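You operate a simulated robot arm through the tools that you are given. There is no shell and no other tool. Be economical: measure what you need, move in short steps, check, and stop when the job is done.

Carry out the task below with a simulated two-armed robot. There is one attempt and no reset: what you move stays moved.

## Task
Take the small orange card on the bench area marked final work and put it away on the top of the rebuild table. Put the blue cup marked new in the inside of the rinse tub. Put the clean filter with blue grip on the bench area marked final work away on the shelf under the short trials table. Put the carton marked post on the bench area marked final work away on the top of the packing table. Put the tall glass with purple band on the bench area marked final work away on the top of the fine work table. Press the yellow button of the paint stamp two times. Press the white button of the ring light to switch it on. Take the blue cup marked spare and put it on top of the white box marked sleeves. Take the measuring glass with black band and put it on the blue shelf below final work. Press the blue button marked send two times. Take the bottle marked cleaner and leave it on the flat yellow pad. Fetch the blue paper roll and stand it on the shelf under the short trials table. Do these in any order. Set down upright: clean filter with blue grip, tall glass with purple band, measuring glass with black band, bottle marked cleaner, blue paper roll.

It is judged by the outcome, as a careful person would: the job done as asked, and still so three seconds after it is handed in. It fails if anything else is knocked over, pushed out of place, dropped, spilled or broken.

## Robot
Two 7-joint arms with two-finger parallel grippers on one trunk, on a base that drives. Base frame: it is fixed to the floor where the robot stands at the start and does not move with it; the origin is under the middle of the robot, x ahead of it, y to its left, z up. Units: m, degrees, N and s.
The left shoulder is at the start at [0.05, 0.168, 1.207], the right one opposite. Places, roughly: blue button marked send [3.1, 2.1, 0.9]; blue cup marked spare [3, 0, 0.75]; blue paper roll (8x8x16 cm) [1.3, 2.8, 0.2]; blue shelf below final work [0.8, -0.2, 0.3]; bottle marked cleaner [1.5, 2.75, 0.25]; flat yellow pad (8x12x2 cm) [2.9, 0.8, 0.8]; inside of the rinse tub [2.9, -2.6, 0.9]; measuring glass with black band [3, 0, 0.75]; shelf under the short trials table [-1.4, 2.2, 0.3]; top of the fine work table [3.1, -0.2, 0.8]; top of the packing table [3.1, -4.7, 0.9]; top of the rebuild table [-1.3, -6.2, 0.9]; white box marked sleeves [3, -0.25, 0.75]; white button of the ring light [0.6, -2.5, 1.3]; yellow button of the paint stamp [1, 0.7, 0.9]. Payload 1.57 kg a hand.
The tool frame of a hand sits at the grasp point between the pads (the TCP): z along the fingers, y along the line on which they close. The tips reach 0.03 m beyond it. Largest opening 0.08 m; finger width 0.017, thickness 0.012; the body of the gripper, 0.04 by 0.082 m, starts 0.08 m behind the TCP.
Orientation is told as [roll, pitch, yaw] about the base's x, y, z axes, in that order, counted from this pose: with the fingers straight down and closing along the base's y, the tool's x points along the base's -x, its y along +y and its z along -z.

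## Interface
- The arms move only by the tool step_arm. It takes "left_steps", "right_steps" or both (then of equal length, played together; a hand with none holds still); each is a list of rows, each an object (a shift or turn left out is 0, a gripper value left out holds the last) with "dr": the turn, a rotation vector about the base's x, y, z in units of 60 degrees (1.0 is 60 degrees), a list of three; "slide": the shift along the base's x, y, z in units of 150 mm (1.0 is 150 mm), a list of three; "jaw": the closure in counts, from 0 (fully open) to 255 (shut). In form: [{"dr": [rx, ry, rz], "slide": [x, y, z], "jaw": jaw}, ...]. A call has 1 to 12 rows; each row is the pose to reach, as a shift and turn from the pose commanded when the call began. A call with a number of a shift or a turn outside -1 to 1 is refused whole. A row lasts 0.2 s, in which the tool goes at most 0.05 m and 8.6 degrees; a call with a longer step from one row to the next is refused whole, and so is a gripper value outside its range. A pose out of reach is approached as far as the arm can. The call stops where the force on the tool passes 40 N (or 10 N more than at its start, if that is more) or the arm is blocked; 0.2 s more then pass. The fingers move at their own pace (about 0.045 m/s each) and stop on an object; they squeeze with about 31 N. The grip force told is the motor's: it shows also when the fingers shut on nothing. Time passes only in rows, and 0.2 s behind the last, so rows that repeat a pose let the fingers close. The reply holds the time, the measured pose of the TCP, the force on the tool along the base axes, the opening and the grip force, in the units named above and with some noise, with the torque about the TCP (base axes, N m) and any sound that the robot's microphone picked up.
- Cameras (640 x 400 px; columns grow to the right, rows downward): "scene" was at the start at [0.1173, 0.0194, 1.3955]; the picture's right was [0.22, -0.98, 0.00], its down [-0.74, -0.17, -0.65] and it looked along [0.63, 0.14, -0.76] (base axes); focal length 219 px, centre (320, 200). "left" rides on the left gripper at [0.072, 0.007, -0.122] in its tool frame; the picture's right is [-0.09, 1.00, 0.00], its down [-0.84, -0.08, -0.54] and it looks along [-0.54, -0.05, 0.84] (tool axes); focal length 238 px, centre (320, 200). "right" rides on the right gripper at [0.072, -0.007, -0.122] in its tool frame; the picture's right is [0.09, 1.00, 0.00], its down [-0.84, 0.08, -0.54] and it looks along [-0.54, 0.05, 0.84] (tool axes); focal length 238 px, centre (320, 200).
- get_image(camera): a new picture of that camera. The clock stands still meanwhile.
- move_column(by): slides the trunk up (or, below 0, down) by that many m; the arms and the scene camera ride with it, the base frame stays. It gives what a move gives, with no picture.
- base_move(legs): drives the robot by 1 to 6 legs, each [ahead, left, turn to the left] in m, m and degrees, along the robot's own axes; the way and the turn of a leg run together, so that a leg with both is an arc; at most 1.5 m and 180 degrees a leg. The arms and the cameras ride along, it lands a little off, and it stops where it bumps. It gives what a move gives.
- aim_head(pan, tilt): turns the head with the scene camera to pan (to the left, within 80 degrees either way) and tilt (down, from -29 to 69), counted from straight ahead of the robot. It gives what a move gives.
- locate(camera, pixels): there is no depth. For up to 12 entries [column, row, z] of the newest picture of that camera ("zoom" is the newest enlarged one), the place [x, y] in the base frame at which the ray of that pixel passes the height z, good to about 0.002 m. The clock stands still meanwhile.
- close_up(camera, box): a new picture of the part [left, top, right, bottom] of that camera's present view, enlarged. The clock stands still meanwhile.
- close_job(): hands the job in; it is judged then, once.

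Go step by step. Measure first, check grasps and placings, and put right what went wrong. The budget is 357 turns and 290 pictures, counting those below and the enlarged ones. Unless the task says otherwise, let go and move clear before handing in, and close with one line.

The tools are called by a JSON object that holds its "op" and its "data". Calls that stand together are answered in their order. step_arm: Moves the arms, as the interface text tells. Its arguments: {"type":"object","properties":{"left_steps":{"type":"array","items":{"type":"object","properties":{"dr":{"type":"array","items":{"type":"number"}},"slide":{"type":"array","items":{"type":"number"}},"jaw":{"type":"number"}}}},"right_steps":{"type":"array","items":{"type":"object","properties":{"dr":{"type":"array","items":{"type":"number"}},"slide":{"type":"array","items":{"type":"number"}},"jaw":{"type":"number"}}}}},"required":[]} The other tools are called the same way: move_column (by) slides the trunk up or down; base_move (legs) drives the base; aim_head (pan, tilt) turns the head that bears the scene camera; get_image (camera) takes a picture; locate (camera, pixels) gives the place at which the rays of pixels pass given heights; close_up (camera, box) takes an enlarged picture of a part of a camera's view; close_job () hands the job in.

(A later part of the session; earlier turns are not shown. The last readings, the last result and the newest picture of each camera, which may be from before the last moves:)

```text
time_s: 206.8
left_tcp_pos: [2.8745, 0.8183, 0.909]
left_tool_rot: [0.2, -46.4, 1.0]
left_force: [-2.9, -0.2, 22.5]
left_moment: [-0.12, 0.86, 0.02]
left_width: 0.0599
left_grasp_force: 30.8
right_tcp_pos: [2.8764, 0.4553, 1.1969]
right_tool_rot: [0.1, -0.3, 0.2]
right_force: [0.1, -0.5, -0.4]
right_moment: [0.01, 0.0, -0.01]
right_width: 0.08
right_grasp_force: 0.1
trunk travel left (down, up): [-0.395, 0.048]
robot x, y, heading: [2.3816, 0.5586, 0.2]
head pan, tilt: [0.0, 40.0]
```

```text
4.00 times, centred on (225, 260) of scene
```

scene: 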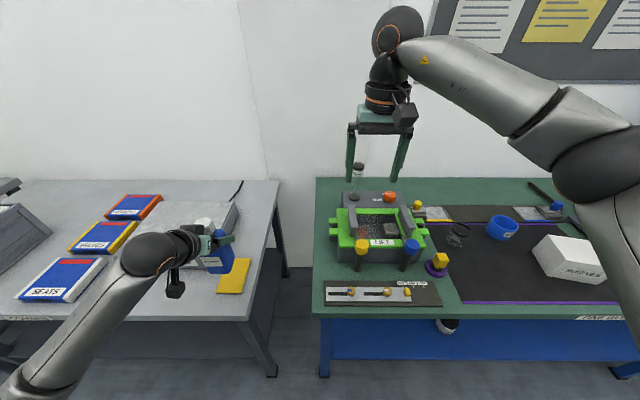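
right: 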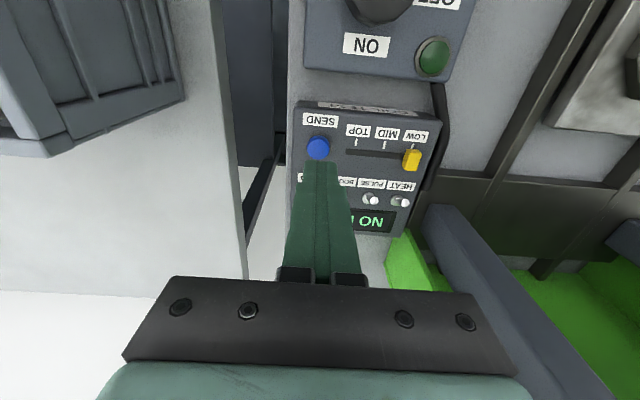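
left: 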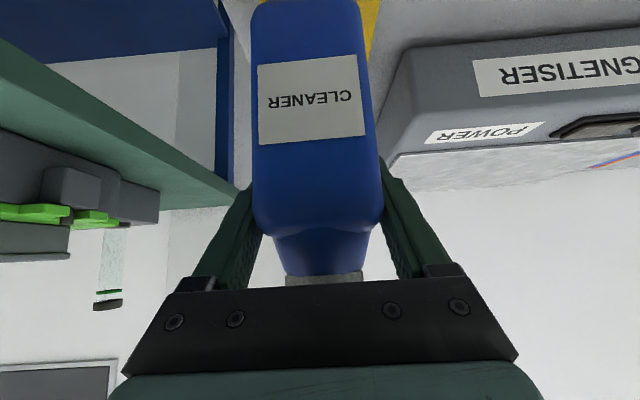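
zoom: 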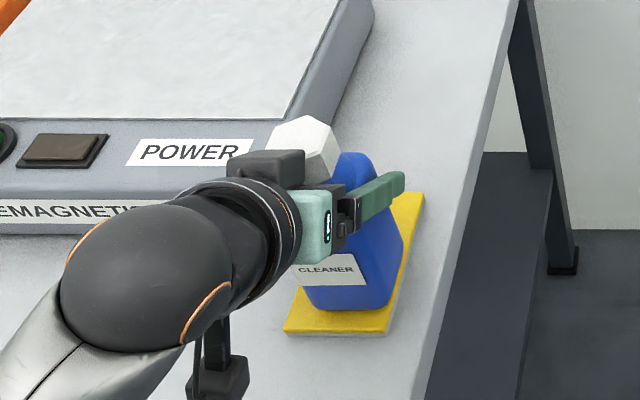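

Contact (22 N). I ease up slightly, open, and back out along the fingers.

{"op": "step_arm", "data": {"left_steps": [{"slide": [0, 0, 0.03]}, {"slide": [0, 0, 0.03], "jaw": 0}, {"slide": [0, 0, 0.03], "jaw": 0}, {"slide": [0, 0, 0.03], "jaw": 0}, {"slide": [-0.2, 0, 0.23]}, {"slide": [-0.4, 0, 0.43]}, {"slide": [-0.6, 0, 0.63]}, {"slide": [-0.7, 0, 0.83]}]}}

{"op": "get_image", "data": {"camera": "scene"}}

{"op": "get_image", "data": {"camera": "left"}}

```text
time_s: 208.6
left_tcp_pos: [2.7894, 0.8216, 1.0218]
left_tool_rot: [0.2, -45.6, 0.9]
left_force: [0.3, 0.3, -0.9]
left_moment: [-0.04, -0.01, -0.03]
left_width: 0.0799
left_grasp_force: 0.0
left hand out of reach, approached as far as the arm can: row 8
right_tcp_pos: [2.8803, 0.4553, 1.1962]
right_tool_rot: [0.2, -0.2, 0.1]
right_force: [0.5, 1.6, -0.2]
right_moment: [0.0, 0.03, 0.03]
right_width: 0.0799
right_grasp_force: 0.1
trunk travel left (down, up): [-0.395, 0.048]
robot x, y, heading: [2.3798, 0.5586, 0.3]
head pan, tilt: [0.0, 40.0]
```

```text
215 pictures are left
```

scene: 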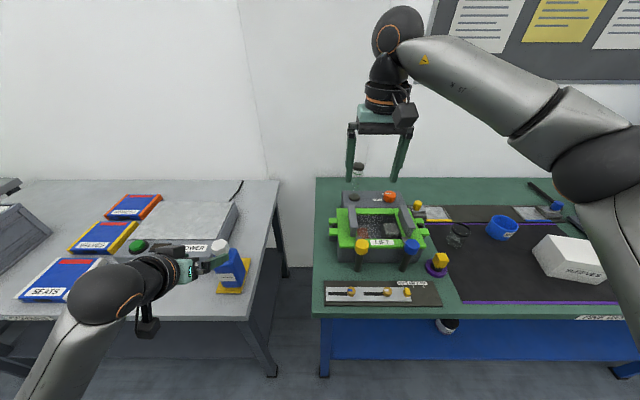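

```text
214 pictures are left
```

left: 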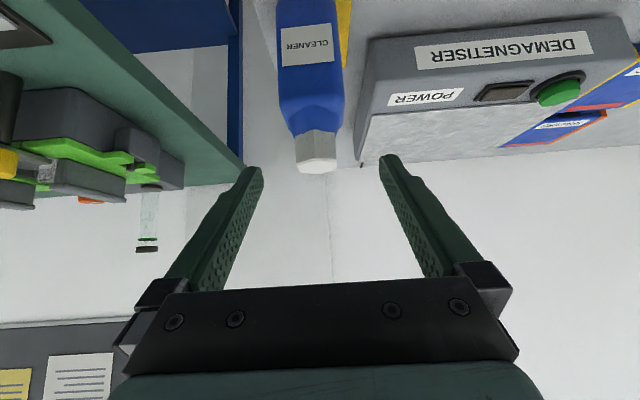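

The bottle stands on the pad. I retract, raise the left hand, and move to face the fine work table.

{"op": "step_arm", "data": {"left_steps": [{"slide": [-0.1, 0, 0.25]}, {"slide": [-0.1, 0, 0.5]}, {"slide": [-0.1, 0, 0.75]}, {"slide": [-0.1, 0, 1]}]}}

{"op": "base_move", "data": {"legs": [[-0.2, 0, 0], [0, -0.55, 0]]}}

{"op": "get_image", "data": {"camera": "scene"}}

```text
time_s: 209.6
left_tcp_pos: [2.7754, 0.8219, 1.1727]
left_tool_rot: [0.2, -45.6, 1.0]
left_force: [0.0, -0.4, 0.0]
left_moment: [0.0, -0.01, 0.02]
left_width: 0.08
left_grasp_force: 0.1
left hand out of reach, approached as far as the arm can: row 1, 2, 3
right_tcp_pos: [2.8798, 0.4544, 1.1962]
right_tool_rot: [0.2, -0.3, 0.1]
right_force: [-0.5, -0.2, -0.4]
right_moment: [0.0, 0.02, -0.01]
right_width: 0.0797
right_grasp_force: 0.1
trunk travel left (down, up): [-0.395, 0.048]
robot x, y, heading: [2.3806, 0.5596, 0.2]
head pan, tilt: [0.0, 40.0]
```

```text
time_s: 213.9
left_tcp_pos: [2.5787, 0.2768, 1.1726]
left_tool_rot: [0.2, -45.6, 0.8]
left_force: [0.4, -0.8, -1.0]
left_moment: [0.02, 0.01, -0.02]
left_width: 0.0802
left_grasp_force: 0.0
right_tcp_pos: [2.6818, -0.0909, 1.1966]
right_tool_rot: [0.2, -0.2, 0.1]
right_force: [-0.7, -0.2, -0.1]
right_moment: [-0.02, 0.02, 0.02]
right_width: 0.0801
right_grasp_force: 0.2
trunk travel left (down, up): [-0.395, 0.048]
robot x, y, heading: [2.178, 0.0153, 0.2]
head pan, tilt: [0.0, 40.0]
```

```text
213 pictures are left
```

scene: 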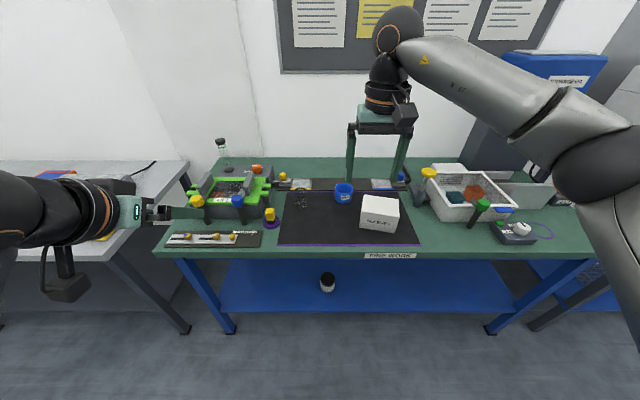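

{"op": "close_up", "data": {"camera": "scene", "box": [260, 160, 440, 260]}}

{"op": "get_image", "data": {"camera": "right"}}

```text
3.56 times, centred on (350, 210) of scene
```

zoom: 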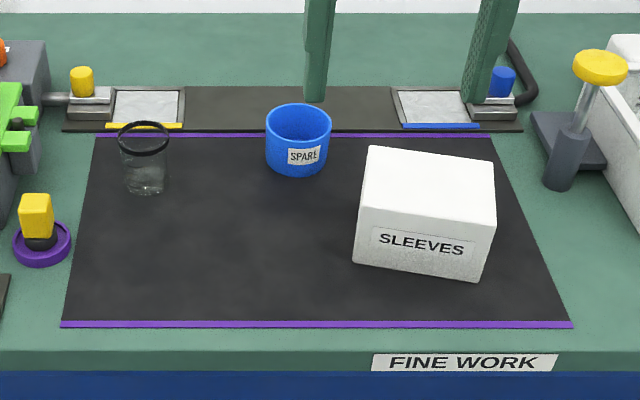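

```text
211 pictures are left
```

right: 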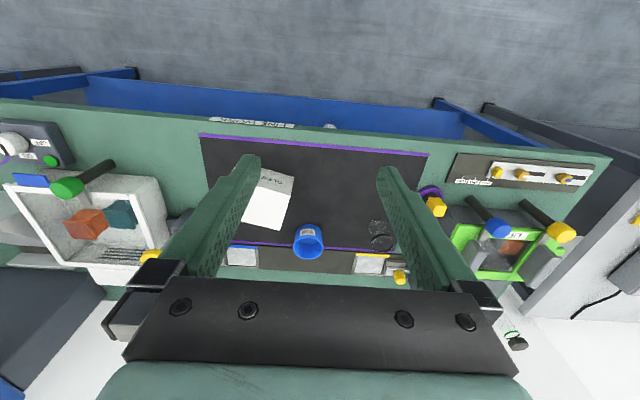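

{"op": "locate", "data": {"camera": "zoom", "pixels": [[300, 176, 0.75], [300, 176, 0.8], [266, 120, 0.83], [331, 120, 0.83], [298, 121, 0.83], [298, 121, 0.88], [144, 137, 0.88], [146, 190, 0.8], [368, 147, 0.85], [493, 163, 0.85], [358, 224, 0.85], [490, 243, 0.85]]}}

{"op": "locate", "data": {"camera": "right", "pixels": [[308, 228, 0.8], [308, 228, 0.75], [308, 243, 0.83], [308, 243, 0.88], [382, 241, 0.88], [378, 226, 0.8], [296, 178, 0.85], [281, 228, 0.85]]}}

```text
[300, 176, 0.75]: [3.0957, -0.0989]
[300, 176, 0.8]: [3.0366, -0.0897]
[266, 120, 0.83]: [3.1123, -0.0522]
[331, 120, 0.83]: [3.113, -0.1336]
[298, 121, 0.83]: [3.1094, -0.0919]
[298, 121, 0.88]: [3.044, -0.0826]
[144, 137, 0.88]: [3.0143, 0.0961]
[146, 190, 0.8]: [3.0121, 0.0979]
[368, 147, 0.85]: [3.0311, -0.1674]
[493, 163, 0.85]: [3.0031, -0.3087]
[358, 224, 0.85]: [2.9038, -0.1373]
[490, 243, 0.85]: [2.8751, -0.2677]
```

```text
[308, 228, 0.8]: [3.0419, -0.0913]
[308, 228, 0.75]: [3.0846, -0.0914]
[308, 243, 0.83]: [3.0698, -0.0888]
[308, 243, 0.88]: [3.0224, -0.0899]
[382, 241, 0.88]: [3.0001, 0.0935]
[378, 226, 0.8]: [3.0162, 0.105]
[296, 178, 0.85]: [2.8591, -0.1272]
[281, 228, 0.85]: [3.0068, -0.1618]
```

Table z≈0.80; the cup is ~0.08 wide, so I'll grip its wall from above. I go closer and look down from nearer.

{"op": "base_move", "data": {"legs": [[0.22, 0, 0]]}}

{"op": "step_arm", "data": {"right_steps": [{"slide": [0.1, 0, -0.2]}, {"slide": [0.2, 0, -0.4]}, {"slide": [0.3, 0.1, -0.6]}, {"slide": [0.4, 0.2, -0.8]}]}}

{"op": "get_image", "data": {"camera": "right"}}

{"op": "get_image", "data": {"camera": "scene"}}

```text
time_s: 215.6
left_tcp_pos: [2.798, 0.2749, 1.1733]
left_tool_rot: [0.0, -45.5, 0.7]
left_force: [0.1, 0.1, 0.0]
left_moment: [-0.02, -0.02, 0.0]
left_width: 0.08
left_grasp_force: 0.1
right_tcp_pos: [2.9013, -0.0908, 1.1964]
right_tool_rot: [0.2, -0.2, -0.2]
right_force: [-0.2, 0.6, -0.8]
right_moment: [-0.03, -0.01, -0.01]
right_width: 0.0799
right_grasp_force: 0.1
trunk travel left (down, up): [-0.395, 0.048]
robot x, y, heading: [2.4051, 0.0119, 0.0]
head pan, tilt: [0.0, 40.0]
```

```text
time_s: 216.6
left_tcp_pos: [2.7976, 0.2753, 1.1722]
left_tool_rot: [0.1, -45.6, 0.6]
left_force: [-1.4, -0.6, 0.5]
left_moment: [0.02, 0.0, 0.0]
left_width: 0.0801
left_grasp_force: 0.1
right_tcp_pos: [2.9599, -0.0625, 1.0767]
right_tool_rot: [0.1, -0.3, -0.1]
right_force: [0.7, 0.2, -0.1]
right_moment: [0.0, 0.0, 0.03]
right_width: 0.0803
right_grasp_force: 0.1
trunk travel left (down, up): [-0.395, 0.048]
robot x, y, heading: [2.4004, 0.0143, -0.0]
head pan, tilt: [0.0, 40.0]
```

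```text
210 pictures are left
```

right: 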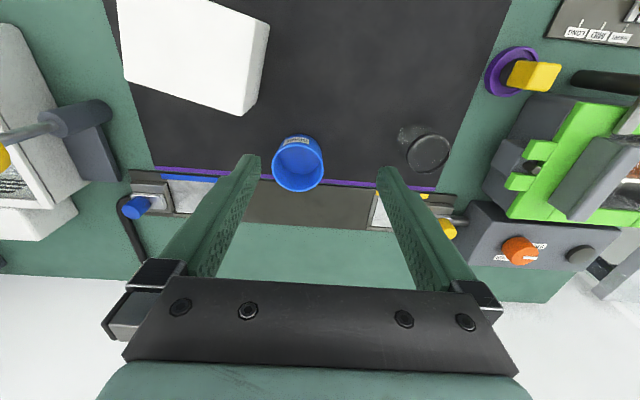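

```text
209 pictures are left
```

scene: 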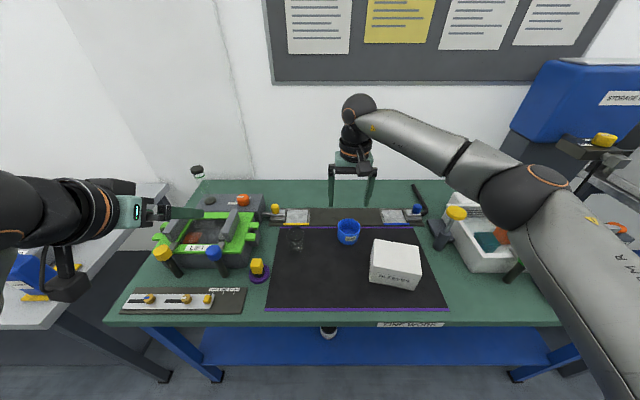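

{"op": "locate", "data": {"camera": "right", "pixels": [[298, 166, 0.86], [298, 166, 0.88], [298, 166, 0.84], [272, 166, 0.86], [324, 166, 0.86], [429, 153, 0.9], [405, 152, 0.9], [451, 150, 0.9], [404, 128, 0.8]]}}

{"op": "close_up", "data": {"camera": "scene", "box": [280, 200, 430, 300]}}

```text
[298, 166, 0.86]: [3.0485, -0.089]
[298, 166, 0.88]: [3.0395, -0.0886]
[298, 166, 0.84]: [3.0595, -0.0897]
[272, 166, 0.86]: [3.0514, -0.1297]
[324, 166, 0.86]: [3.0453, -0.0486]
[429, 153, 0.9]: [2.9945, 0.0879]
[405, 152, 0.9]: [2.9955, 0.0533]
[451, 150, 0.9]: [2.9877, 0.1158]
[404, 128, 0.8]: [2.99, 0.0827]
```

```text
4.00 times, centred on (355, 250) of scene
```

zoom: 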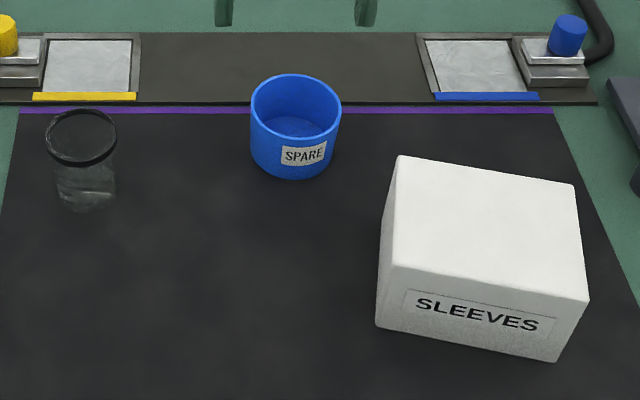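

{"op": "locate", "data": {"camera": "zoom", "pixels": [[296, 108, 0.86], [296, 108, 0.88], [296, 108, 0.84], [251, 108, 0.86], [341, 108, 0.86], [82, 138, 0.9], [82, 138, 0.88], [398, 156, 0.9], [574, 186, 0.9], [588, 300, 0.9], [392, 265, 0.9], [375, 326, 0.8]]}}

```text
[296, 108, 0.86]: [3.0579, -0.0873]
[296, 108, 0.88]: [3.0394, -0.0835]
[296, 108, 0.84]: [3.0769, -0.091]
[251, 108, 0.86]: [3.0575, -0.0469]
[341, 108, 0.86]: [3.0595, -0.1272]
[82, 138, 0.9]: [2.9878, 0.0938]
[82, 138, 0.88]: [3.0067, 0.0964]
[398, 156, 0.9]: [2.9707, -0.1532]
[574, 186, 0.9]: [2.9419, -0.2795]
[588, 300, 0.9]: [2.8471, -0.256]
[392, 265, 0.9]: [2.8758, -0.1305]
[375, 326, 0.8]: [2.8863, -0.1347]
```

Cup rim centre ≈ (3.045,-0.087), rim z≈0.874; glass ≈ (2.993,0.091), rim 0.895; box top z≈0.89, centre ≈ (2.918,-0.207). I move the base 6 cm closer and go over the cup's left wall.

{"op": "base_move", "data": {"legs": [[0.06, 0, 0]]}}

{"op": "step_arm", "data": {"right_steps": [{"slide": [0.1, 0.05, -0.25]}, {"slide": [0.17, 0.09, -0.5]}, {"slide": [0.17, 0.09, -0.75]}, {"slide": [0.17, 0.09, -0.95]}]}}

{"op": "get_image", "data": {"camera": "right"}}

```text
time_s: 217.6
left_tcp_pos: [2.8579, 0.2763, 1.1727]
left_tool_rot: [0.1, -45.6, 0.7]
left_force: [0.4, -0.1, 0.1]
left_moment: [-0.04, 0.01, -0.01]
left_width: 0.0799
left_grasp_force: 0.0
right_tcp_pos: [3.0182, -0.0617, 1.0764]
right_tool_rot: [0.1, -0.2, -0.1]
right_force: [0.2, 0.3, 0.3]
right_moment: [0.01, 0.05, 0.03]
right_width: 0.08
right_grasp_force: 0.0
trunk travel left (down, up): [-0.395, 0.048]
robot x, y, heading: [2.4588, 0.0119, -0.2]
head pan, tilt: [0.0, 40.0]
```

```text
time_s: 218.6
left_tcp_pos: [2.8556, 0.2761, 1.172]
left_tool_rot: [0.1, -45.7, 0.8]
left_force: [-1.0, 0.4, 1.0]
left_moment: [0.02, -0.03, -0.06]
left_width: 0.0799
left_grasp_force: 0.0
right_tcp_pos: [3.0442, -0.0484, 0.9349]
right_tool_rot: [0.2, -0.3, -0.1]
right_force: [-0.1, 0.7, 0.5]
right_moment: [0.02, 0.01, 0.0]
right_width: 0.0802
right_grasp_force: 0.0
trunk travel left (down, up): [-0.395, 0.048]
robot x, y, heading: [2.4585, 0.0137, -0.2]
head pan, tilt: [0.0, 40.0]
```

```text
207 pictures are left
```

right: 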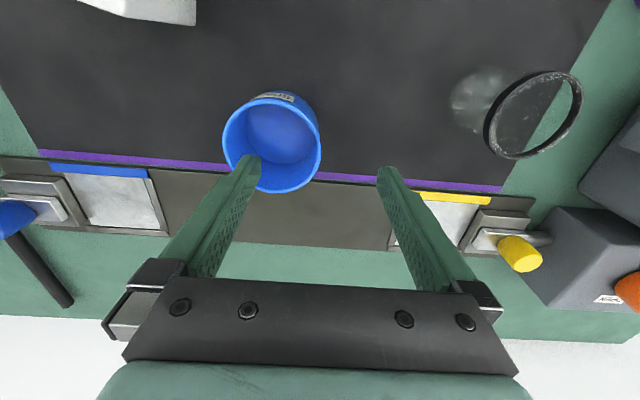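

{"op": "locate", "data": {"camera": "right", "pixels": [[272, 144, 0.874], [222, 146, 0.874], [321, 146, 0.874], [283, 193, 0.874], [267, 97, 0.874]]}}

```text
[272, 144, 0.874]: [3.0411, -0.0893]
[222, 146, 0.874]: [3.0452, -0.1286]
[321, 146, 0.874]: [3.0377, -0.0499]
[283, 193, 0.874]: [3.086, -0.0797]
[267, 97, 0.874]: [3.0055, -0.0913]
```

Cup centre (3.043,-0.088), the inner finger will be inside. I descend 6 cm and close on the wall.

{"op": "step_arm", "data": {"right_steps": [{"slide": [0, 0, -0.15]}, {"slide": [0, 0, -0.3]}, {"slide": [0, 0, -0.42]}, {"slide": [0, 0, -0.42], "jaw": 255}, {"slide": [0, 0, -0.42], "jaw": 255}, {"slide": [0, 0, -0.42], "jaw": 255}, {"slide": [0, 0, -0.42], "jaw": 255}, {"slide": [0, 0, -0.42], "jaw": 255}, {"slide": [0, 0, -0.42], "jaw": 255}]}}

{"op": "get_image", "data": {"camera": "right"}}

```text
time_s: 220.6
left_tcp_pos: [2.8545, 0.2769, 1.1735]
left_tool_rot: [0.0, -45.6, 0.8]
left_force: [-0.2, 0.2, 0.5]
left_moment: [-0.02, 0.01, 0.0]
left_width: 0.08
left_grasp_force: 0.0
right_tcp_pos: [3.0442, -0.0479, 0.8718]
right_tool_rot: [0.2, -0.5, -0.1]
right_force: [-1.4, -2.2, 7.3]
right_moment: [-0.63, 0.03, -0.13]
right_width: 0.0056
right_grasp_force: 25.7
trunk travel left (down, up): [-0.395, 0.048]
robot x, y, heading: [2.4588, 0.0137, -0.4]
head pan, tilt: [0.0, 40.0]
```

```text
206 pictures are left
```

right: 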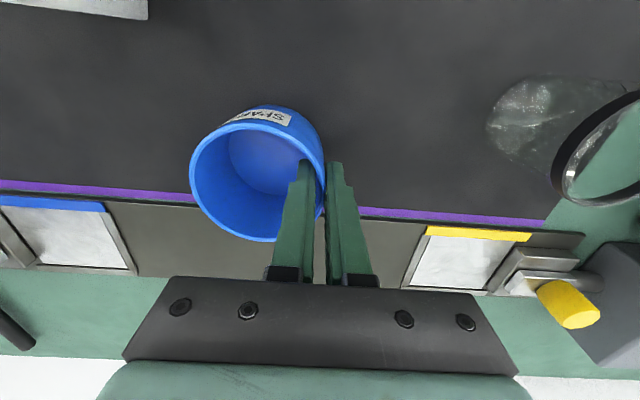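

Wall gripped (5.6 mm). I lift 0.13.

{"op": "step_arm", "data": {"right_steps": [{"slide": [0, 0, 0.2]}, {"slide": [0, 0, 0.4]}, {"slide": [0, 0, 0.65]}, {"slide": [0, 0, 0.9]}, {"slide": [0, 0, 0.9]}]}}

{"op": "get_image", "data": {"camera": "right"}}

{"op": "close_up", "data": {"camera": "scene", "box": [280, 170, 460, 290]}}

```text
time_s: 221.8
left_tcp_pos: [2.8567, 0.2768, 1.1725]
left_tool_rot: [0.2, -45.6, 0.7]
left_force: [-0.8, 0.1, 0.3]
left_moment: [0.01, 0.01, -0.01]
left_width: 0.0804
left_grasp_force: 0.1
right_tcp_pos: [3.0445, -0.0492, 1.0084]
right_tool_rot: [0.1, -0.2, 0.0]
right_force: [0.3, 0.2, -0.9]
right_moment: [0.02, -0.02, 0.01]
right_width: 0.0052
right_grasp_force: 24.8
trunk travel left (down, up): [-0.395, 0.048]
robot x, y, heading: [2.461, 0.0108, 0.1]
head pan, tilt: [0.0, 40.0]
```

```text
205 pictures are left
```

right: 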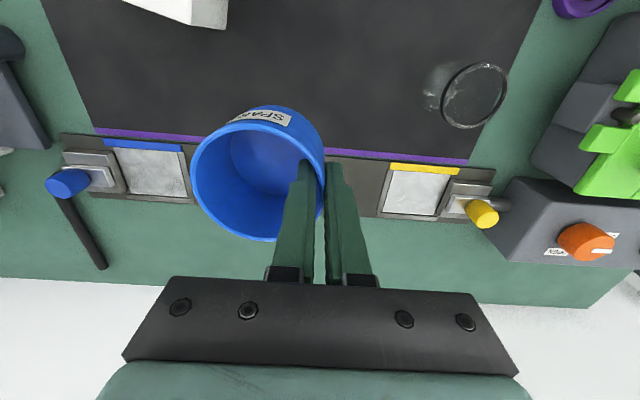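

```text
3.33 times, centred on (370, 230) of scene
```

zoom: 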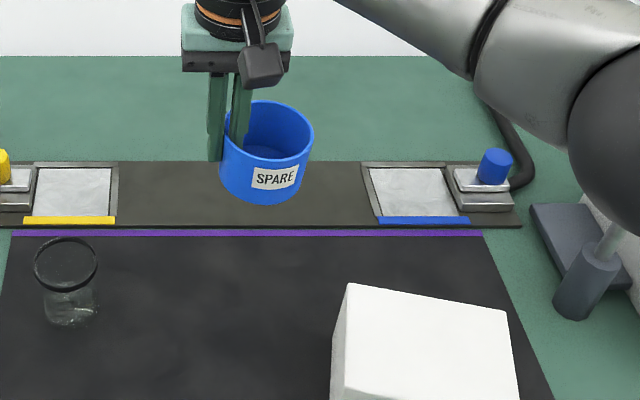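

I carry the cup over the box centre (2.918,-0.207).

{"op": "step_arm", "data": {"right_steps": [{"slide": [-0.2, -0.2, 0]}, {"slide": [-0.4, -0.4, 0]}, {"slide": [-0.6, -0.6, 0]}, {"slide": [-0.83, -0.78, 0]}, {"slide": [-0.83, -0.78, 0]}]}}

{"op": "get_image", "data": {"camera": "right"}}

{"op": "close_up", "data": {"camera": "scene", "box": [310, 210, 460, 310]}}

```text
time_s: 223.0
left_tcp_pos: [2.8571, 0.2764, 1.172]
left_tool_rot: [0.2, -45.6, 0.8]
left_force: [0.9, 0.0, -0.4]
left_moment: [0.03, 0.02, 0.01]
left_width: 0.0798
left_grasp_force: 0.1
right_tcp_pos: [2.9196, -0.1659, 1.0072]
right_tool_rot: [0.2, -0.3, -0.1]
right_force: [0.1, -0.2, -0.2]
right_moment: [0.02, -0.01, 0.0]
right_width: 0.0051
right_grasp_force: 25.5
trunk travel left (down, up): [-0.395, 0.048]
robot x, y, heading: [2.4584, 0.011, 0.1]
head pan, tilt: [0.0, 40.0]
```

```text
203 pictures are left
```

right: 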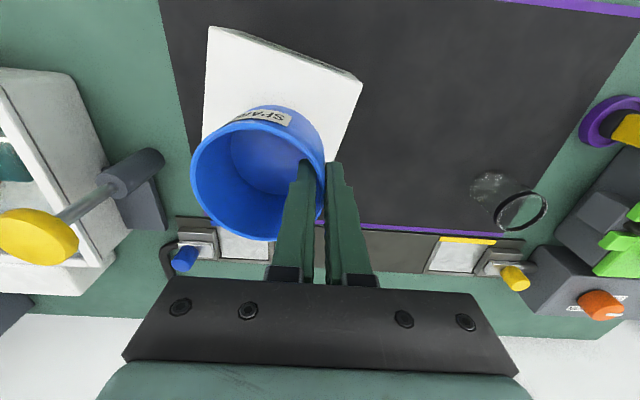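

```text
4.00 times, centred on (385, 260) of scene
```

zoom: 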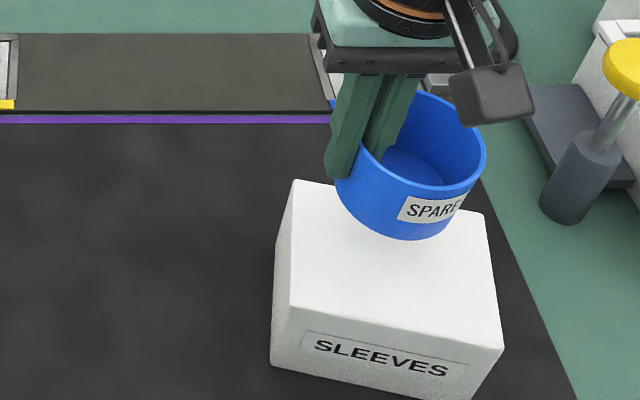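

{"op": "locate", "data": {"camera": "zoom", "pixels": [[297, 180, 0.89], [484, 213, 0.89], [503, 350, 0.89], [291, 306, 0.89], [414, 240, 0.936]]}}

{"op": "locate", "data": {"camera": "right", "pixels": [[362, 82, 0.89], [210, 27, 0.89], [362, 82, 0.88], [210, 27, 0.88]]}}

```text
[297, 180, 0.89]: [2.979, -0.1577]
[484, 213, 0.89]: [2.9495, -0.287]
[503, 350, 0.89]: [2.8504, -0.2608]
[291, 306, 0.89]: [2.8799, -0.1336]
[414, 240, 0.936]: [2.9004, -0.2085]
```

```text
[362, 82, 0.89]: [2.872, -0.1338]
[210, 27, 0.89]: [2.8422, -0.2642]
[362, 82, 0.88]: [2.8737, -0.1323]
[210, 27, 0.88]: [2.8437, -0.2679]
```

{"op": "step_arm", "data": {"right_steps": [{"slide": [-0.03, -0.03, -0.1]}, {"slide": [-0.03, -0.03, -0.2]}, {"slide": [-0.03, -0.03, -0.26]}, {"slide": [-0.03, -0.03, -0.28]}, {"slide": [-0.03, -0.03, -0.3]}, {"slide": [-0.03, -0.03, -0.32]}]}}

{"op": "close_up", "data": {"camera": "scene", "box": [310, 210, 460, 310]}}

```text
time_s: 224.4
left_tcp_pos: [2.8569, 0.2756, 1.1726]
left_tool_rot: [0.2, -45.6, 0.6]
left_force: [-0.1, -0.5, -0.5]
left_moment: [0.01, 0.01, 0.01]
left_width: 0.0801
left_grasp_force: 0.1
right_tcp_pos: [2.9142, -0.1693, 0.959]
right_tool_rot: [0.2, -0.3, -0.1]
right_force: [1.1, -1.0, -0.2]
right_moment: [0.03, -0.02, -0.01]
right_width: 0.0052
right_grasp_force: 25.4
trunk travel left (down, up): [-0.395, 0.048]
robot x, y, heading: [2.4613, 0.0128, -0.1]
head pan, tilt: [0.0, 40.0]
```

```text
4.00 times, centred on (385, 260) of scene
```

zoom: 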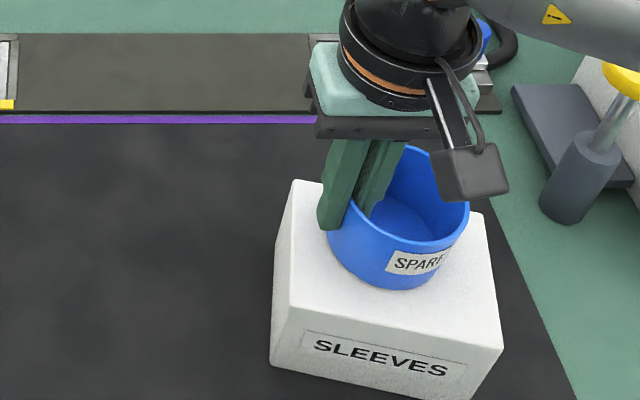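

Lower until contact.

{"op": "step_arm", "data": {"right_steps": [{"slide": [0, 0, -0.013]}, {"slide": [0, 0, -0.026]}, {"slide": [0, 0, -0.04]}, {"slide": [0, 0, -0.053]}]}}

```text
time_s: 225.4
left_tcp_pos: [2.8547, 0.2768, 1.1721]
left_tool_rot: [0.1, -45.7, 0.8]
left_force: [0.4, 0.6, 0.1]
left_moment: [-0.02, -0.04, -0.02]
left_width: 0.0801
left_grasp_force: 0.0
right_tcp_pos: [2.9164, -0.1688, 0.9534]
right_tool_rot: [0.1, -0.7, -0.2]
right_force: [-0.2, 1.0, 24.1]
right_moment: [-0.89, -0.09, -0.15]
right_width: 0.0065
right_grasp_force: 26.1
trunk travel left (down, up): [-0.395, 0.048]
robot x, y, heading: [2.4615, 0.0129, 0.2]
head pan, tilt: [0.0, 40.0]
```

{"op": "step_arm", "data": {"right_steps": [{"slide": [0, 0, 0.025]}, {"slide": [0, 0, 0.025], "jaw": 120}, {"slide": [0, 0, 0.025], "jaw": 120}, {"slide": [0, 0, 0.025], "jaw": 120}, {"slide": [0, 0, 0.2]}, {"slide": [0, 0, 0.4]}, {"slide": [0, 0, 0.7]}, {"slide": [0, 0, 1]}]}}

{"op": "close_up", "data": {"camera": "scene", "box": [280, 190, 460, 310]}}

{"op": "get_image", "data": {"camera": "right"}}

```text
time_s: 227.2
left_tcp_pos: [2.8556, 0.2758, 1.1722]
left_tool_rot: [0.1, -45.6, 0.7]
left_force: [0.4, 0.4, 0.1]
left_moment: [0.01, 0.0, -0.02]
left_width: 0.0799
left_grasp_force: 0.0
right_tcp_pos: [2.9151, -0.1684, 1.1013]
right_tool_rot: [0.1, -0.3, -0.1]
right_force: [-0.3, -0.6, 0.0]
right_moment: [0.0, 0.01, -0.01]
right_width: 0.0425
right_grasp_force: 0.0
trunk travel left (down, up): [-0.395, 0.048]
robot x, y, heading: [2.46, 0.01, -0.2]
head pan, tilt: [0.0, 40.0]
```

```text
3.33 times, centred on (370, 250) of scene
```

zoom: 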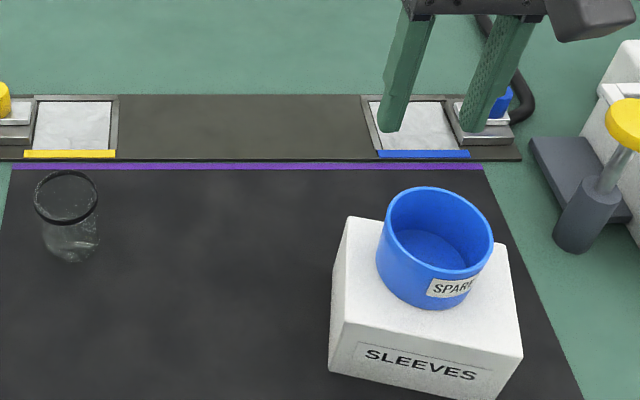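

```text
199 pictures are left
```

right: 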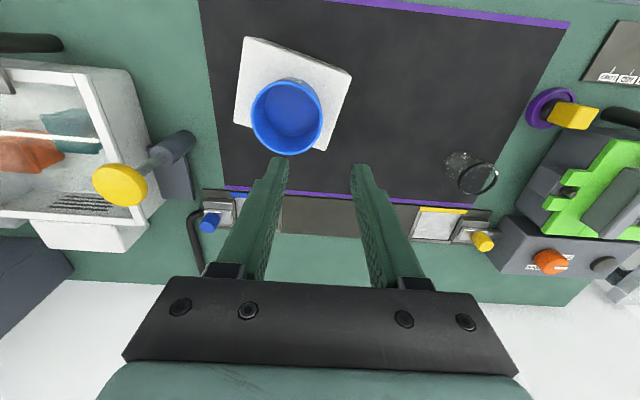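

The cup sits on the sleeves box. Next the measuring glass with the left (tilted) hand: raise the right, shift the base right 0.18.

{"op": "step_arm", "data": {"right_steps": [{"slide": [-0.1, 0, 0.25]}, {"slide": [-0.2, 0, 0.5]}, {"slide": [-0.4, 0, 0.7]}, {"slide": [-0.6, 0, 0.8]}]}}

{"op": "base_move", "data": {"legs": [[0, -0.185, 0]]}}

{"op": "step_arm", "data": {"left_steps": [{"slide": [0.1, 0, -0.25]}, {"slide": [0.2, 0, -0.5]}, {"slide": [0.2, 0, -0.75]}, {"slide": [0.2, 0, -1]}]}}

{"op": "get_image", "data": {"camera": "left"}}

{"op": "get_image", "data": {"camera": "scene"}}

```text
time_s: 228.2
left_tcp_pos: [2.8547, 0.2767, 1.1736]
left_tool_rot: [0.2, -45.7, 0.7]
left_force: [-0.2, 0.0, 0.4]
left_moment: [-0.01, -0.02, 0.02]
left_width: 0.0799
left_grasp_force: 0.1
right_tcp_pos: [2.8253, -0.1701, 1.2223]
right_tool_rot: [0.2, -0.3, -0.2]
right_force: [-0.3, 0.5, 0.8]
right_moment: [-0.01, 0.0, 0.07]
right_width: 0.0422
right_grasp_force: 0.1
trunk travel left (down, up): [-0.395, 0.048]
robot x, y, heading: [2.4605, 0.0118, -0.2]
head pan, tilt: [0.0, 40.0]
```

```text
time_s: 229.7
left_tcp_pos: [2.8559, 0.0921, 1.1725]
left_tool_rot: [0.2, -45.6, 0.7]
left_force: [1.0, 0.6, -0.9]
left_moment: [0.0, 0.02, -0.01]
left_width: 0.0803
left_grasp_force: 0.0
right_tcp_pos: [2.8245, -0.3535, 1.2215]
right_tool_rot: [0.1, -0.2, -0.1]
right_force: [0.3, 1.2, 0.0]
right_moment: [0.0, 0.01, 0.0]
right_width: 0.0424
right_grasp_force: 0.0
trunk travel left (down, up): [-0.395, 0.048]
robot x, y, heading: [2.4617, -0.1732, 0.3]
head pan, tilt: [0.0, 40.0]
```

```text
time_s: 230.7
left_tcp_pos: [2.8862, 0.0924, 1.0207]
left_tool_rot: [0.2, -45.7, 0.6]
left_force: [0.3, 1.0, 0.0]
left_moment: [0.0, -0.05, -0.01]
left_width: 0.0798
left_grasp_force: 0.1
right_tcp_pos: [2.8256, -0.3528, 1.2215]
right_tool_rot: [0.2, -0.2, -0.1]
right_force: [0.6, 0.0, 0.0]
right_moment: [-0.02, 0.0, -0.01]
right_width: 0.0425
right_grasp_force: 0.1
trunk travel left (down, up): [-0.395, 0.048]
robot x, y, heading: [2.4631, -0.1694, 0.0]
head pan, tilt: [0.0, 40.0]
```

```text
198 pictures are left
```

left: 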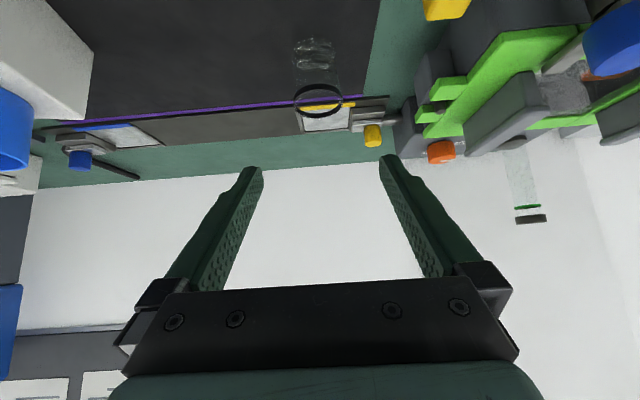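

```text
197 pictures are left
```

scene: 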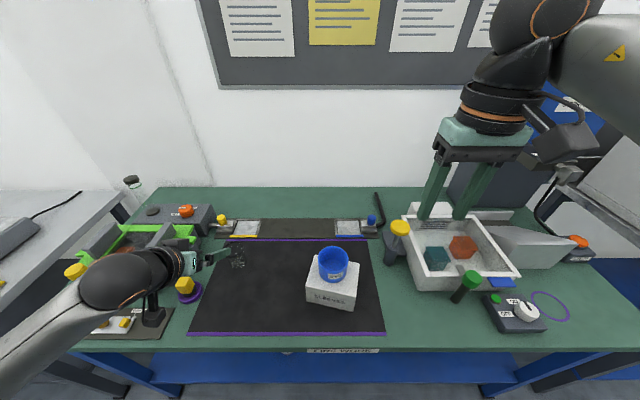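

{"op": "locate", "data": {"camera": "left", "pixels": [[318, 99, 0.895], [318, 99, 0.9], [313, 44, 0.8], [294, 99, 0.895], [342, 97, 0.895]]}}

```text
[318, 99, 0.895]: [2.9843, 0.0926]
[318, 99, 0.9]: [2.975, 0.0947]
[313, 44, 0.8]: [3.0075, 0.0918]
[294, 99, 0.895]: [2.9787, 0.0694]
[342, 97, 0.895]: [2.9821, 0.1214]
```

{"op": "step_arm", "data": {"left_steps": [{"slide": [0, 0, -0.25]}, {"slide": [0.02, 0.005, -0.46]}]}}

{"op": "step_arm", "data": {"left_steps": [{"slide": [0.18, 0, -0.18]}, {"slide": [0.36, 0, -0.36]}, {"slide": [0.54, 0, -0.54]}, {"slide": [0.66, 0, -0.66]}]}}

{"op": "get_image", "data": {"camera": "left"}}

```text
time_s: 231.3
left_tcp_pos: [2.8878, 0.0951, 0.9529]
left_tool_rot: [0.2, -45.8, 0.5]
left_force: [-0.4, -0.1, 0.1]
left_moment: [-0.01, 0.02, -0.03]
left_width: 0.0798
left_grasp_force: 0.1
right_tcp_pos: [2.8248, -0.3522, 1.2213]
right_tool_rot: [0.2, -0.3, -0.2]
right_force: [0.0, 0.1, -0.6]
right_moment: [0.0, -0.01, -0.04]
right_width: 0.0423
right_grasp_force: 0.1
trunk travel left (down, up): [-0.395, 0.048]
robot x, y, heading: [2.4579, -0.1685, -0.2]
head pan, tilt: [0.0, 40.0]
```

```text
time_s: 232.3
left_tcp_pos: [2.9881, 0.0947, 0.8539]
left_tool_rot: [0.1, -45.5, 0.6]
left_force: [-0.5, -0.1, 0.7]
left_moment: [-0.03, 0.04, -0.01]
left_width: 0.0801
left_grasp_force: 0.1
right_tcp_pos: [2.8251, -0.3528, 1.2222]
right_tool_rot: [0.2, -0.3, -0.1]
right_force: [0.3, -0.1, 0.6]
right_moment: [-0.02, -0.01, 0.03]
right_width: 0.0423
right_grasp_force: 0.0
trunk travel left (down, up): [-0.395, 0.048]
robot x, y, heading: [2.461, -0.1669, 0.1]
head pan, tilt: [0.0, 40.0]
```

```text
196 pictures are left
```

left: 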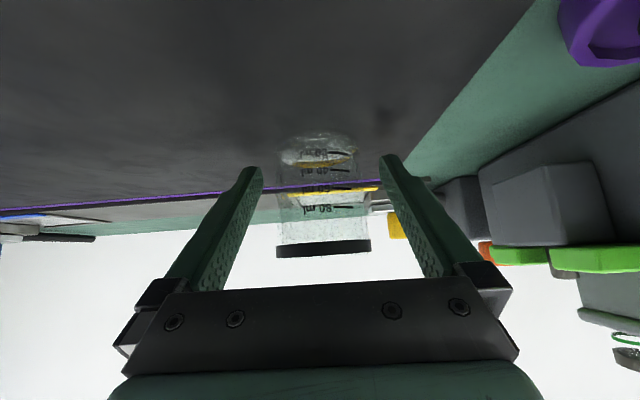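

{"op": "locate", "data": {"camera": "left", "pixels": [[318, 135, 0.8], [324, 252, 0.895], [276, 250, 0.895], [371, 246, 0.895], [283, 150, 0.8], [356, 150, 0.8]]}}

```text
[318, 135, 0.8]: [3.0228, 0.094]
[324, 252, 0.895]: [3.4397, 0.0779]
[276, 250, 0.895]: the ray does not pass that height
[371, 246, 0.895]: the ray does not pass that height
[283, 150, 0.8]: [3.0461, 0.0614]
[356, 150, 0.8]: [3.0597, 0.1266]
```

The rim estimates put the glass axis at x≈3.005, so I move 1.8 cm further in, then close.

{"op": "step_arm", "data": {"left_steps": [{"slide": [0.06, -0.005, -0.02]}, {"slide": [0.12, -0.007, -0.04]}, {"slide": [0.12, -0.007, -0.04], "jaw": 255}, {"slide": [0.12, -0.007, -0.04], "jaw": 255}, {"slide": [0.12, -0.007, -0.04], "jaw": 255}, {"slide": [0.12, -0.007, -0.04], "jaw": 255}]}}

{"op": "get_image", "data": {"camera": "left"}}

```text
time_s: 233.7
left_tcp_pos: [3.0066, 0.0912, 0.8497]
left_tool_rot: [0.2, -45.5, 0.7]
left_force: [0.2, 0.3, 0.2]
left_moment: [0.0, 0.02, 0.0]
left_width: 0.0576
left_grasp_force: 30.6
right_tcp_pos: [2.8255, -0.3523, 1.221]
right_tool_rot: [0.2, -0.4, -0.1]
right_force: [0.2, 0.1, 0.2]
right_moment: [-0.01, 0.0, -0.02]
right_width: 0.0422
right_grasp_force: 0.1
trunk travel left (down, up): [-0.395, 0.048]
robot x, y, heading: [2.4582, -0.1716, -0.2]
head pan, tilt: [0.0, 40.0]
```

```text
195 pictures are left
```

left: 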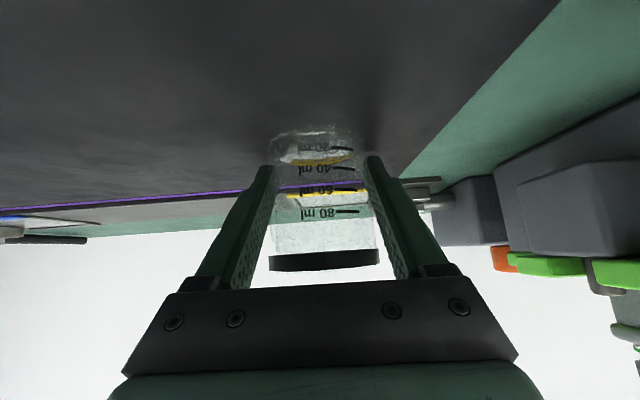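

Glass gripped (0.058). I lift, retract and drive back around to the front of the final work bench.

{"op": "step_arm", "data": {"left_steps": [{"slide": [0, 0, 0.2]}, {"slide": [0, 0, 0.45]}, {"slide": [0, 0, 0.7]}, {"slide": [-0.2, 0, 0.9]}, {"slide": [-0.5, 0, 1]}, {"slide": [-0.8, 0, 1]}]}}

{"op": "get_image", "data": {"camera": "left"}}

{"op": "base_move", "data": {"legs": [[-0.45, 0, 0], [0, 1.5, 0], [0, 0.62, 0]]}}

```text
time_s: 235.1
left_tcp_pos: [2.8849, 0.0933, 0.9983]
left_tool_rot: [0.1, -45.6, 0.7]
left_force: [-0.7, 0.5, -0.5]
left_moment: [0.02, -0.01, 0.0]
left_width: 0.0574
left_grasp_force: 30.6
right_tcp_pos: [2.8238, -0.3522, 1.2222]
right_tool_rot: [0.2, -0.4, 0.0]
right_force: [-0.8, -0.8, -0.6]
right_moment: [-0.02, 0.0, -0.01]
right_width: 0.0424
right_grasp_force: 0.2
trunk travel left (down, up): [-0.395, 0.048]
robot x, y, heading: [2.4596, -0.1681, -0.1]
head pan, tilt: [0.0, 40.0]
```

```text
194 pictures are left
```

left: 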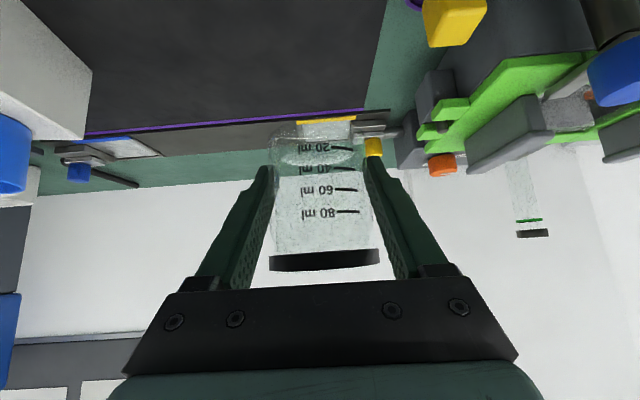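

```text
time_s: 248.0
left_tcp_pos: [2.4307, 2.2231, 0.9983]
left_tool_rot: [0.1, -45.7, 0.7]
left_force: [0.8, -0.3, -0.5]
left_moment: [-0.01, 0.0, -0.01]
left_width: 0.0551
left_grasp_force: 31.1
right_tcp_pos: [2.3696, 1.7758, 1.2213]
right_tool_rot: [0.1, -0.3, 0.0]
right_force: [0.2, -0.5, -0.1]
right_moment: [0.02, -0.01, 0.03]
right_width: 0.0425
right_grasp_force: 0.0
trunk travel left (down, up): [-0.395, 0.048]
robot x, y, heading: [2.0052, 1.9603, 0.1]
head pan, tilt: [0.0, 40.0]
```

The grip width shrank slightly (0.0574→0.0551); I check the glass.

{"op": "get_image", "data": {"camera": "left"}}

```text
193 pictures are left
```

left: 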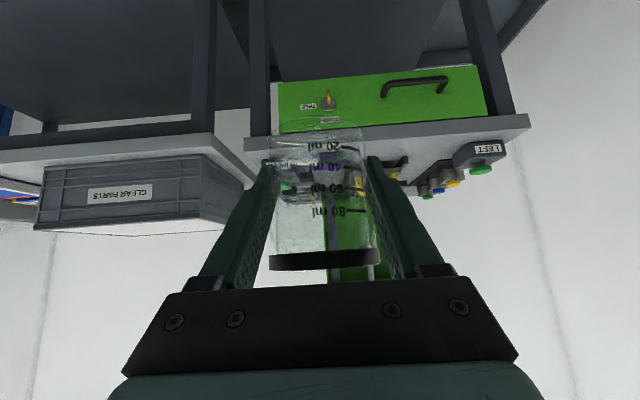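

Still held firmly. I continue backward through the corridor, then to the bench front.

{"op": "base_move", "data": {"legs": [[-1.5, 0, 0], [-0.85, 0, 0], [0, -1.5, 0], [0, -0.4, 0]]}}

{"op": "get_image", "data": {"camera": "scene"}}

{"op": "get_image", "data": {"camera": "left"}}

```text
time_s: 268.6
left_tcp_pos: [0.089, 0.3251, 0.9986]
left_tool_rot: [0.2, -45.6, 0.4]
left_force: [-0.3, 0.5, -0.1]
left_moment: [0.03, 0.02, 0.0]
left_width: 0.0551
left_grasp_force: 30.8
right_tcp_pos: [0.0254, -0.1197, 1.2216]
right_tool_rot: [0.3, -0.2, -0.4]
right_force: [-0.1, -0.5, -0.6]
right_moment: [0.01, 0.02, 0.03]
right_width: 0.0423
right_grasp_force: 0.1
trunk travel left (down, up): [-0.395, 0.048]
robot x, y, heading: [-0.3381, 0.0619, -0.2]
head pan, tilt: [0.0, 40.0]
```

```text
192 pictures are left
```

scene: 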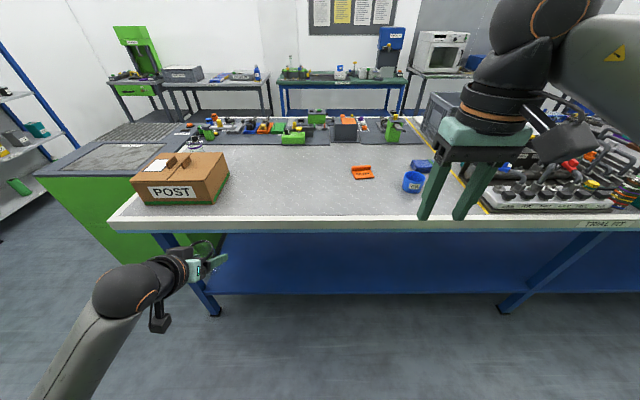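

```text
191 pictures are left
```

left: 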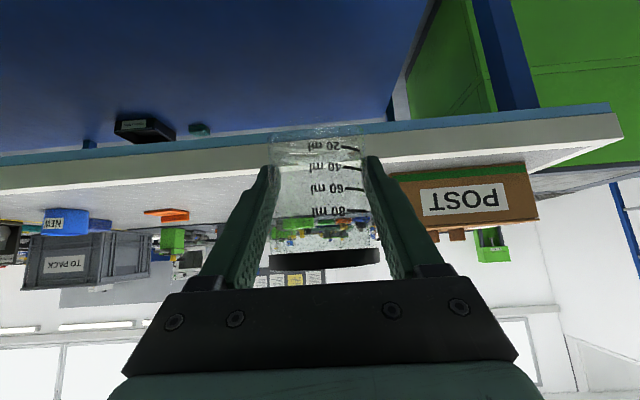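

{"op": "locate", "data": {"camera": "scene", "pixels": [[400, 218, 0.9], [400, 294, 0.3], [300, 293, 0.3], [210, 300, 0.3], [400, 245, 0.3]]}}

{"op": "move_column", "data": {"by": -0.39}}

{"op": "step_arm", "data": {"left_steps": [{"slide": [0, 0, -0.25]}, {"slide": [0, 0, -0.5]}, {"slide": [0, 0, -0.75]}, {"slide": [0, 0, -1]}]}}

{"op": "get_image", "data": {"camera": "scene"}}

{"op": "get_image", "data": {"camera": "left"}}

```text
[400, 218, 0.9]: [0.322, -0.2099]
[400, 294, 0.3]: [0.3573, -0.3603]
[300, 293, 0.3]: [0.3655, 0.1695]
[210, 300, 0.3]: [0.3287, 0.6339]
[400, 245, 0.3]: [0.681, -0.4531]
```

```text
time_s: 272.3
left_tcp_pos: [0.089, 0.3244, 0.6084]
left_tool_rot: [0.2, -45.6, 0.4]
left_force: [-0.5, -0.3, -1.0]
left_moment: [0.0, 0.0, 0.01]
left_width: 0.055
left_grasp_force: 31.2
right_tcp_pos: [0.0264, -0.1203, 0.8317]
right_tool_rot: [0.2, -0.3, -0.3]
right_force: [-0.3, -0.5, -0.2]
right_moment: [-0.02, -0.04, 0.0]
right_width: 0.0424
right_grasp_force: 0.0
trunk travel left (down, up): [-0.005, 0.438]
robot x, y, heading: [-0.3444, 0.0637, -0.2]
head pan, tilt: [0.0, 40.0]
```

```text
time_s: 273.3
left_tcp_pos: [0.0888, 0.3245, 0.458]
left_tool_rot: [0.2, -45.7, 0.3]
left_force: [-0.7, 0.2, -1.0]
left_moment: [0.0, 0.01, 0.02]
left_width: 0.0549
left_grasp_force: 31.2
right_tcp_pos: [0.0251, -0.1205, 0.8313]
right_tool_rot: [0.2, -0.3, -0.3]
right_force: [0.4, 0.2, 0.1]
right_moment: [0.0, -0.01, 0.0]
right_width: 0.0421
right_grasp_force: 0.0
trunk travel left (down, up): [-0.005, 0.438]
robot x, y, heading: [-0.3393, 0.07, -0.1]
head pan, tilt: [0.0, 40.0]
```

```text
190 pictures are left
```

scene: 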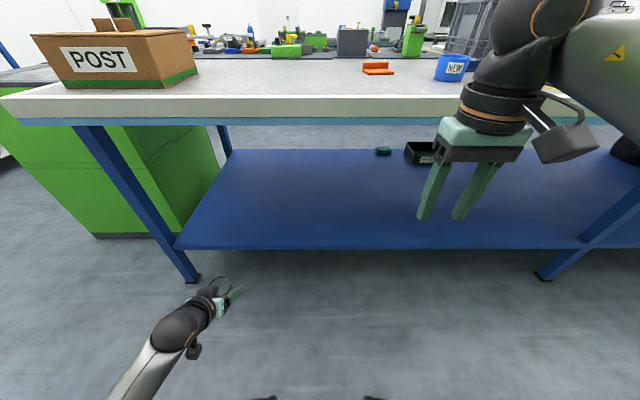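

```text
189 pictures are left
```

left: 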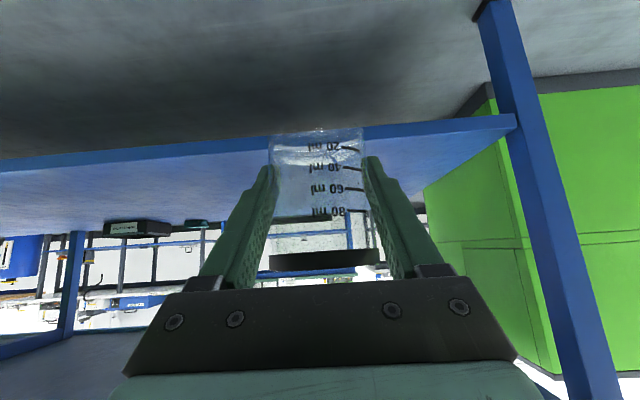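

{"op": "locate", "data": {"camera": "scene", "pixels": [[300, 248, 0.3], [300, 248, 0.27], [300, 248, 0.33], [383, 152, 0.3], [100, 100, 0.9]]}}

{"op": "locate", "data": {"camera": "left", "pixels": [[250, 137, 0.3], [250, 137, 0.27], [250, 137, 0.33]]}}

{"op": "step_arm", "data": {"right_steps": [{"slide": [-0.1, 0, 0.25]}, {"slide": [-0.2, 0, 0.5]}, {"slide": [-0.2, 0, 0.75]}, {"slide": [-0.2, 0, 1]}]}}

```text
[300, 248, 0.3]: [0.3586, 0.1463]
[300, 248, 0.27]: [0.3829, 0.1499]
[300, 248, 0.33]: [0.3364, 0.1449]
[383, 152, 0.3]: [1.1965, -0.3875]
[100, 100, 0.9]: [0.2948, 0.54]
```

```text
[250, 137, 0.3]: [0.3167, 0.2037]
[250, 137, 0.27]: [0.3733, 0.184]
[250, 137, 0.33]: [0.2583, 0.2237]
```

```text
time_s: 274.3
left_tcp_pos: [0.0876, 0.3233, 0.4588]
left_tool_rot: [0.1, -45.6, 0.4]
left_force: [-0.6, 0.3, -0.3]
left_moment: [-0.02, 0.03, 0.0]
left_width: 0.055
left_grasp_force: 31.0
right_tcp_pos: [-0.0046, -0.1205, 0.9803]
right_tool_rot: [0.2, -0.3, -0.3]
right_force: [0.1, -0.5, -0.7]
right_moment: [0.01, 0.02, -0.01]
right_width: 0.0423
right_grasp_force: 0.1
trunk travel left (down, up): [-0.005, 0.438]
robot x, y, heading: [-0.3378, 0.0646, -0.2]
head pan, tilt: [0.0, 40.0]
```

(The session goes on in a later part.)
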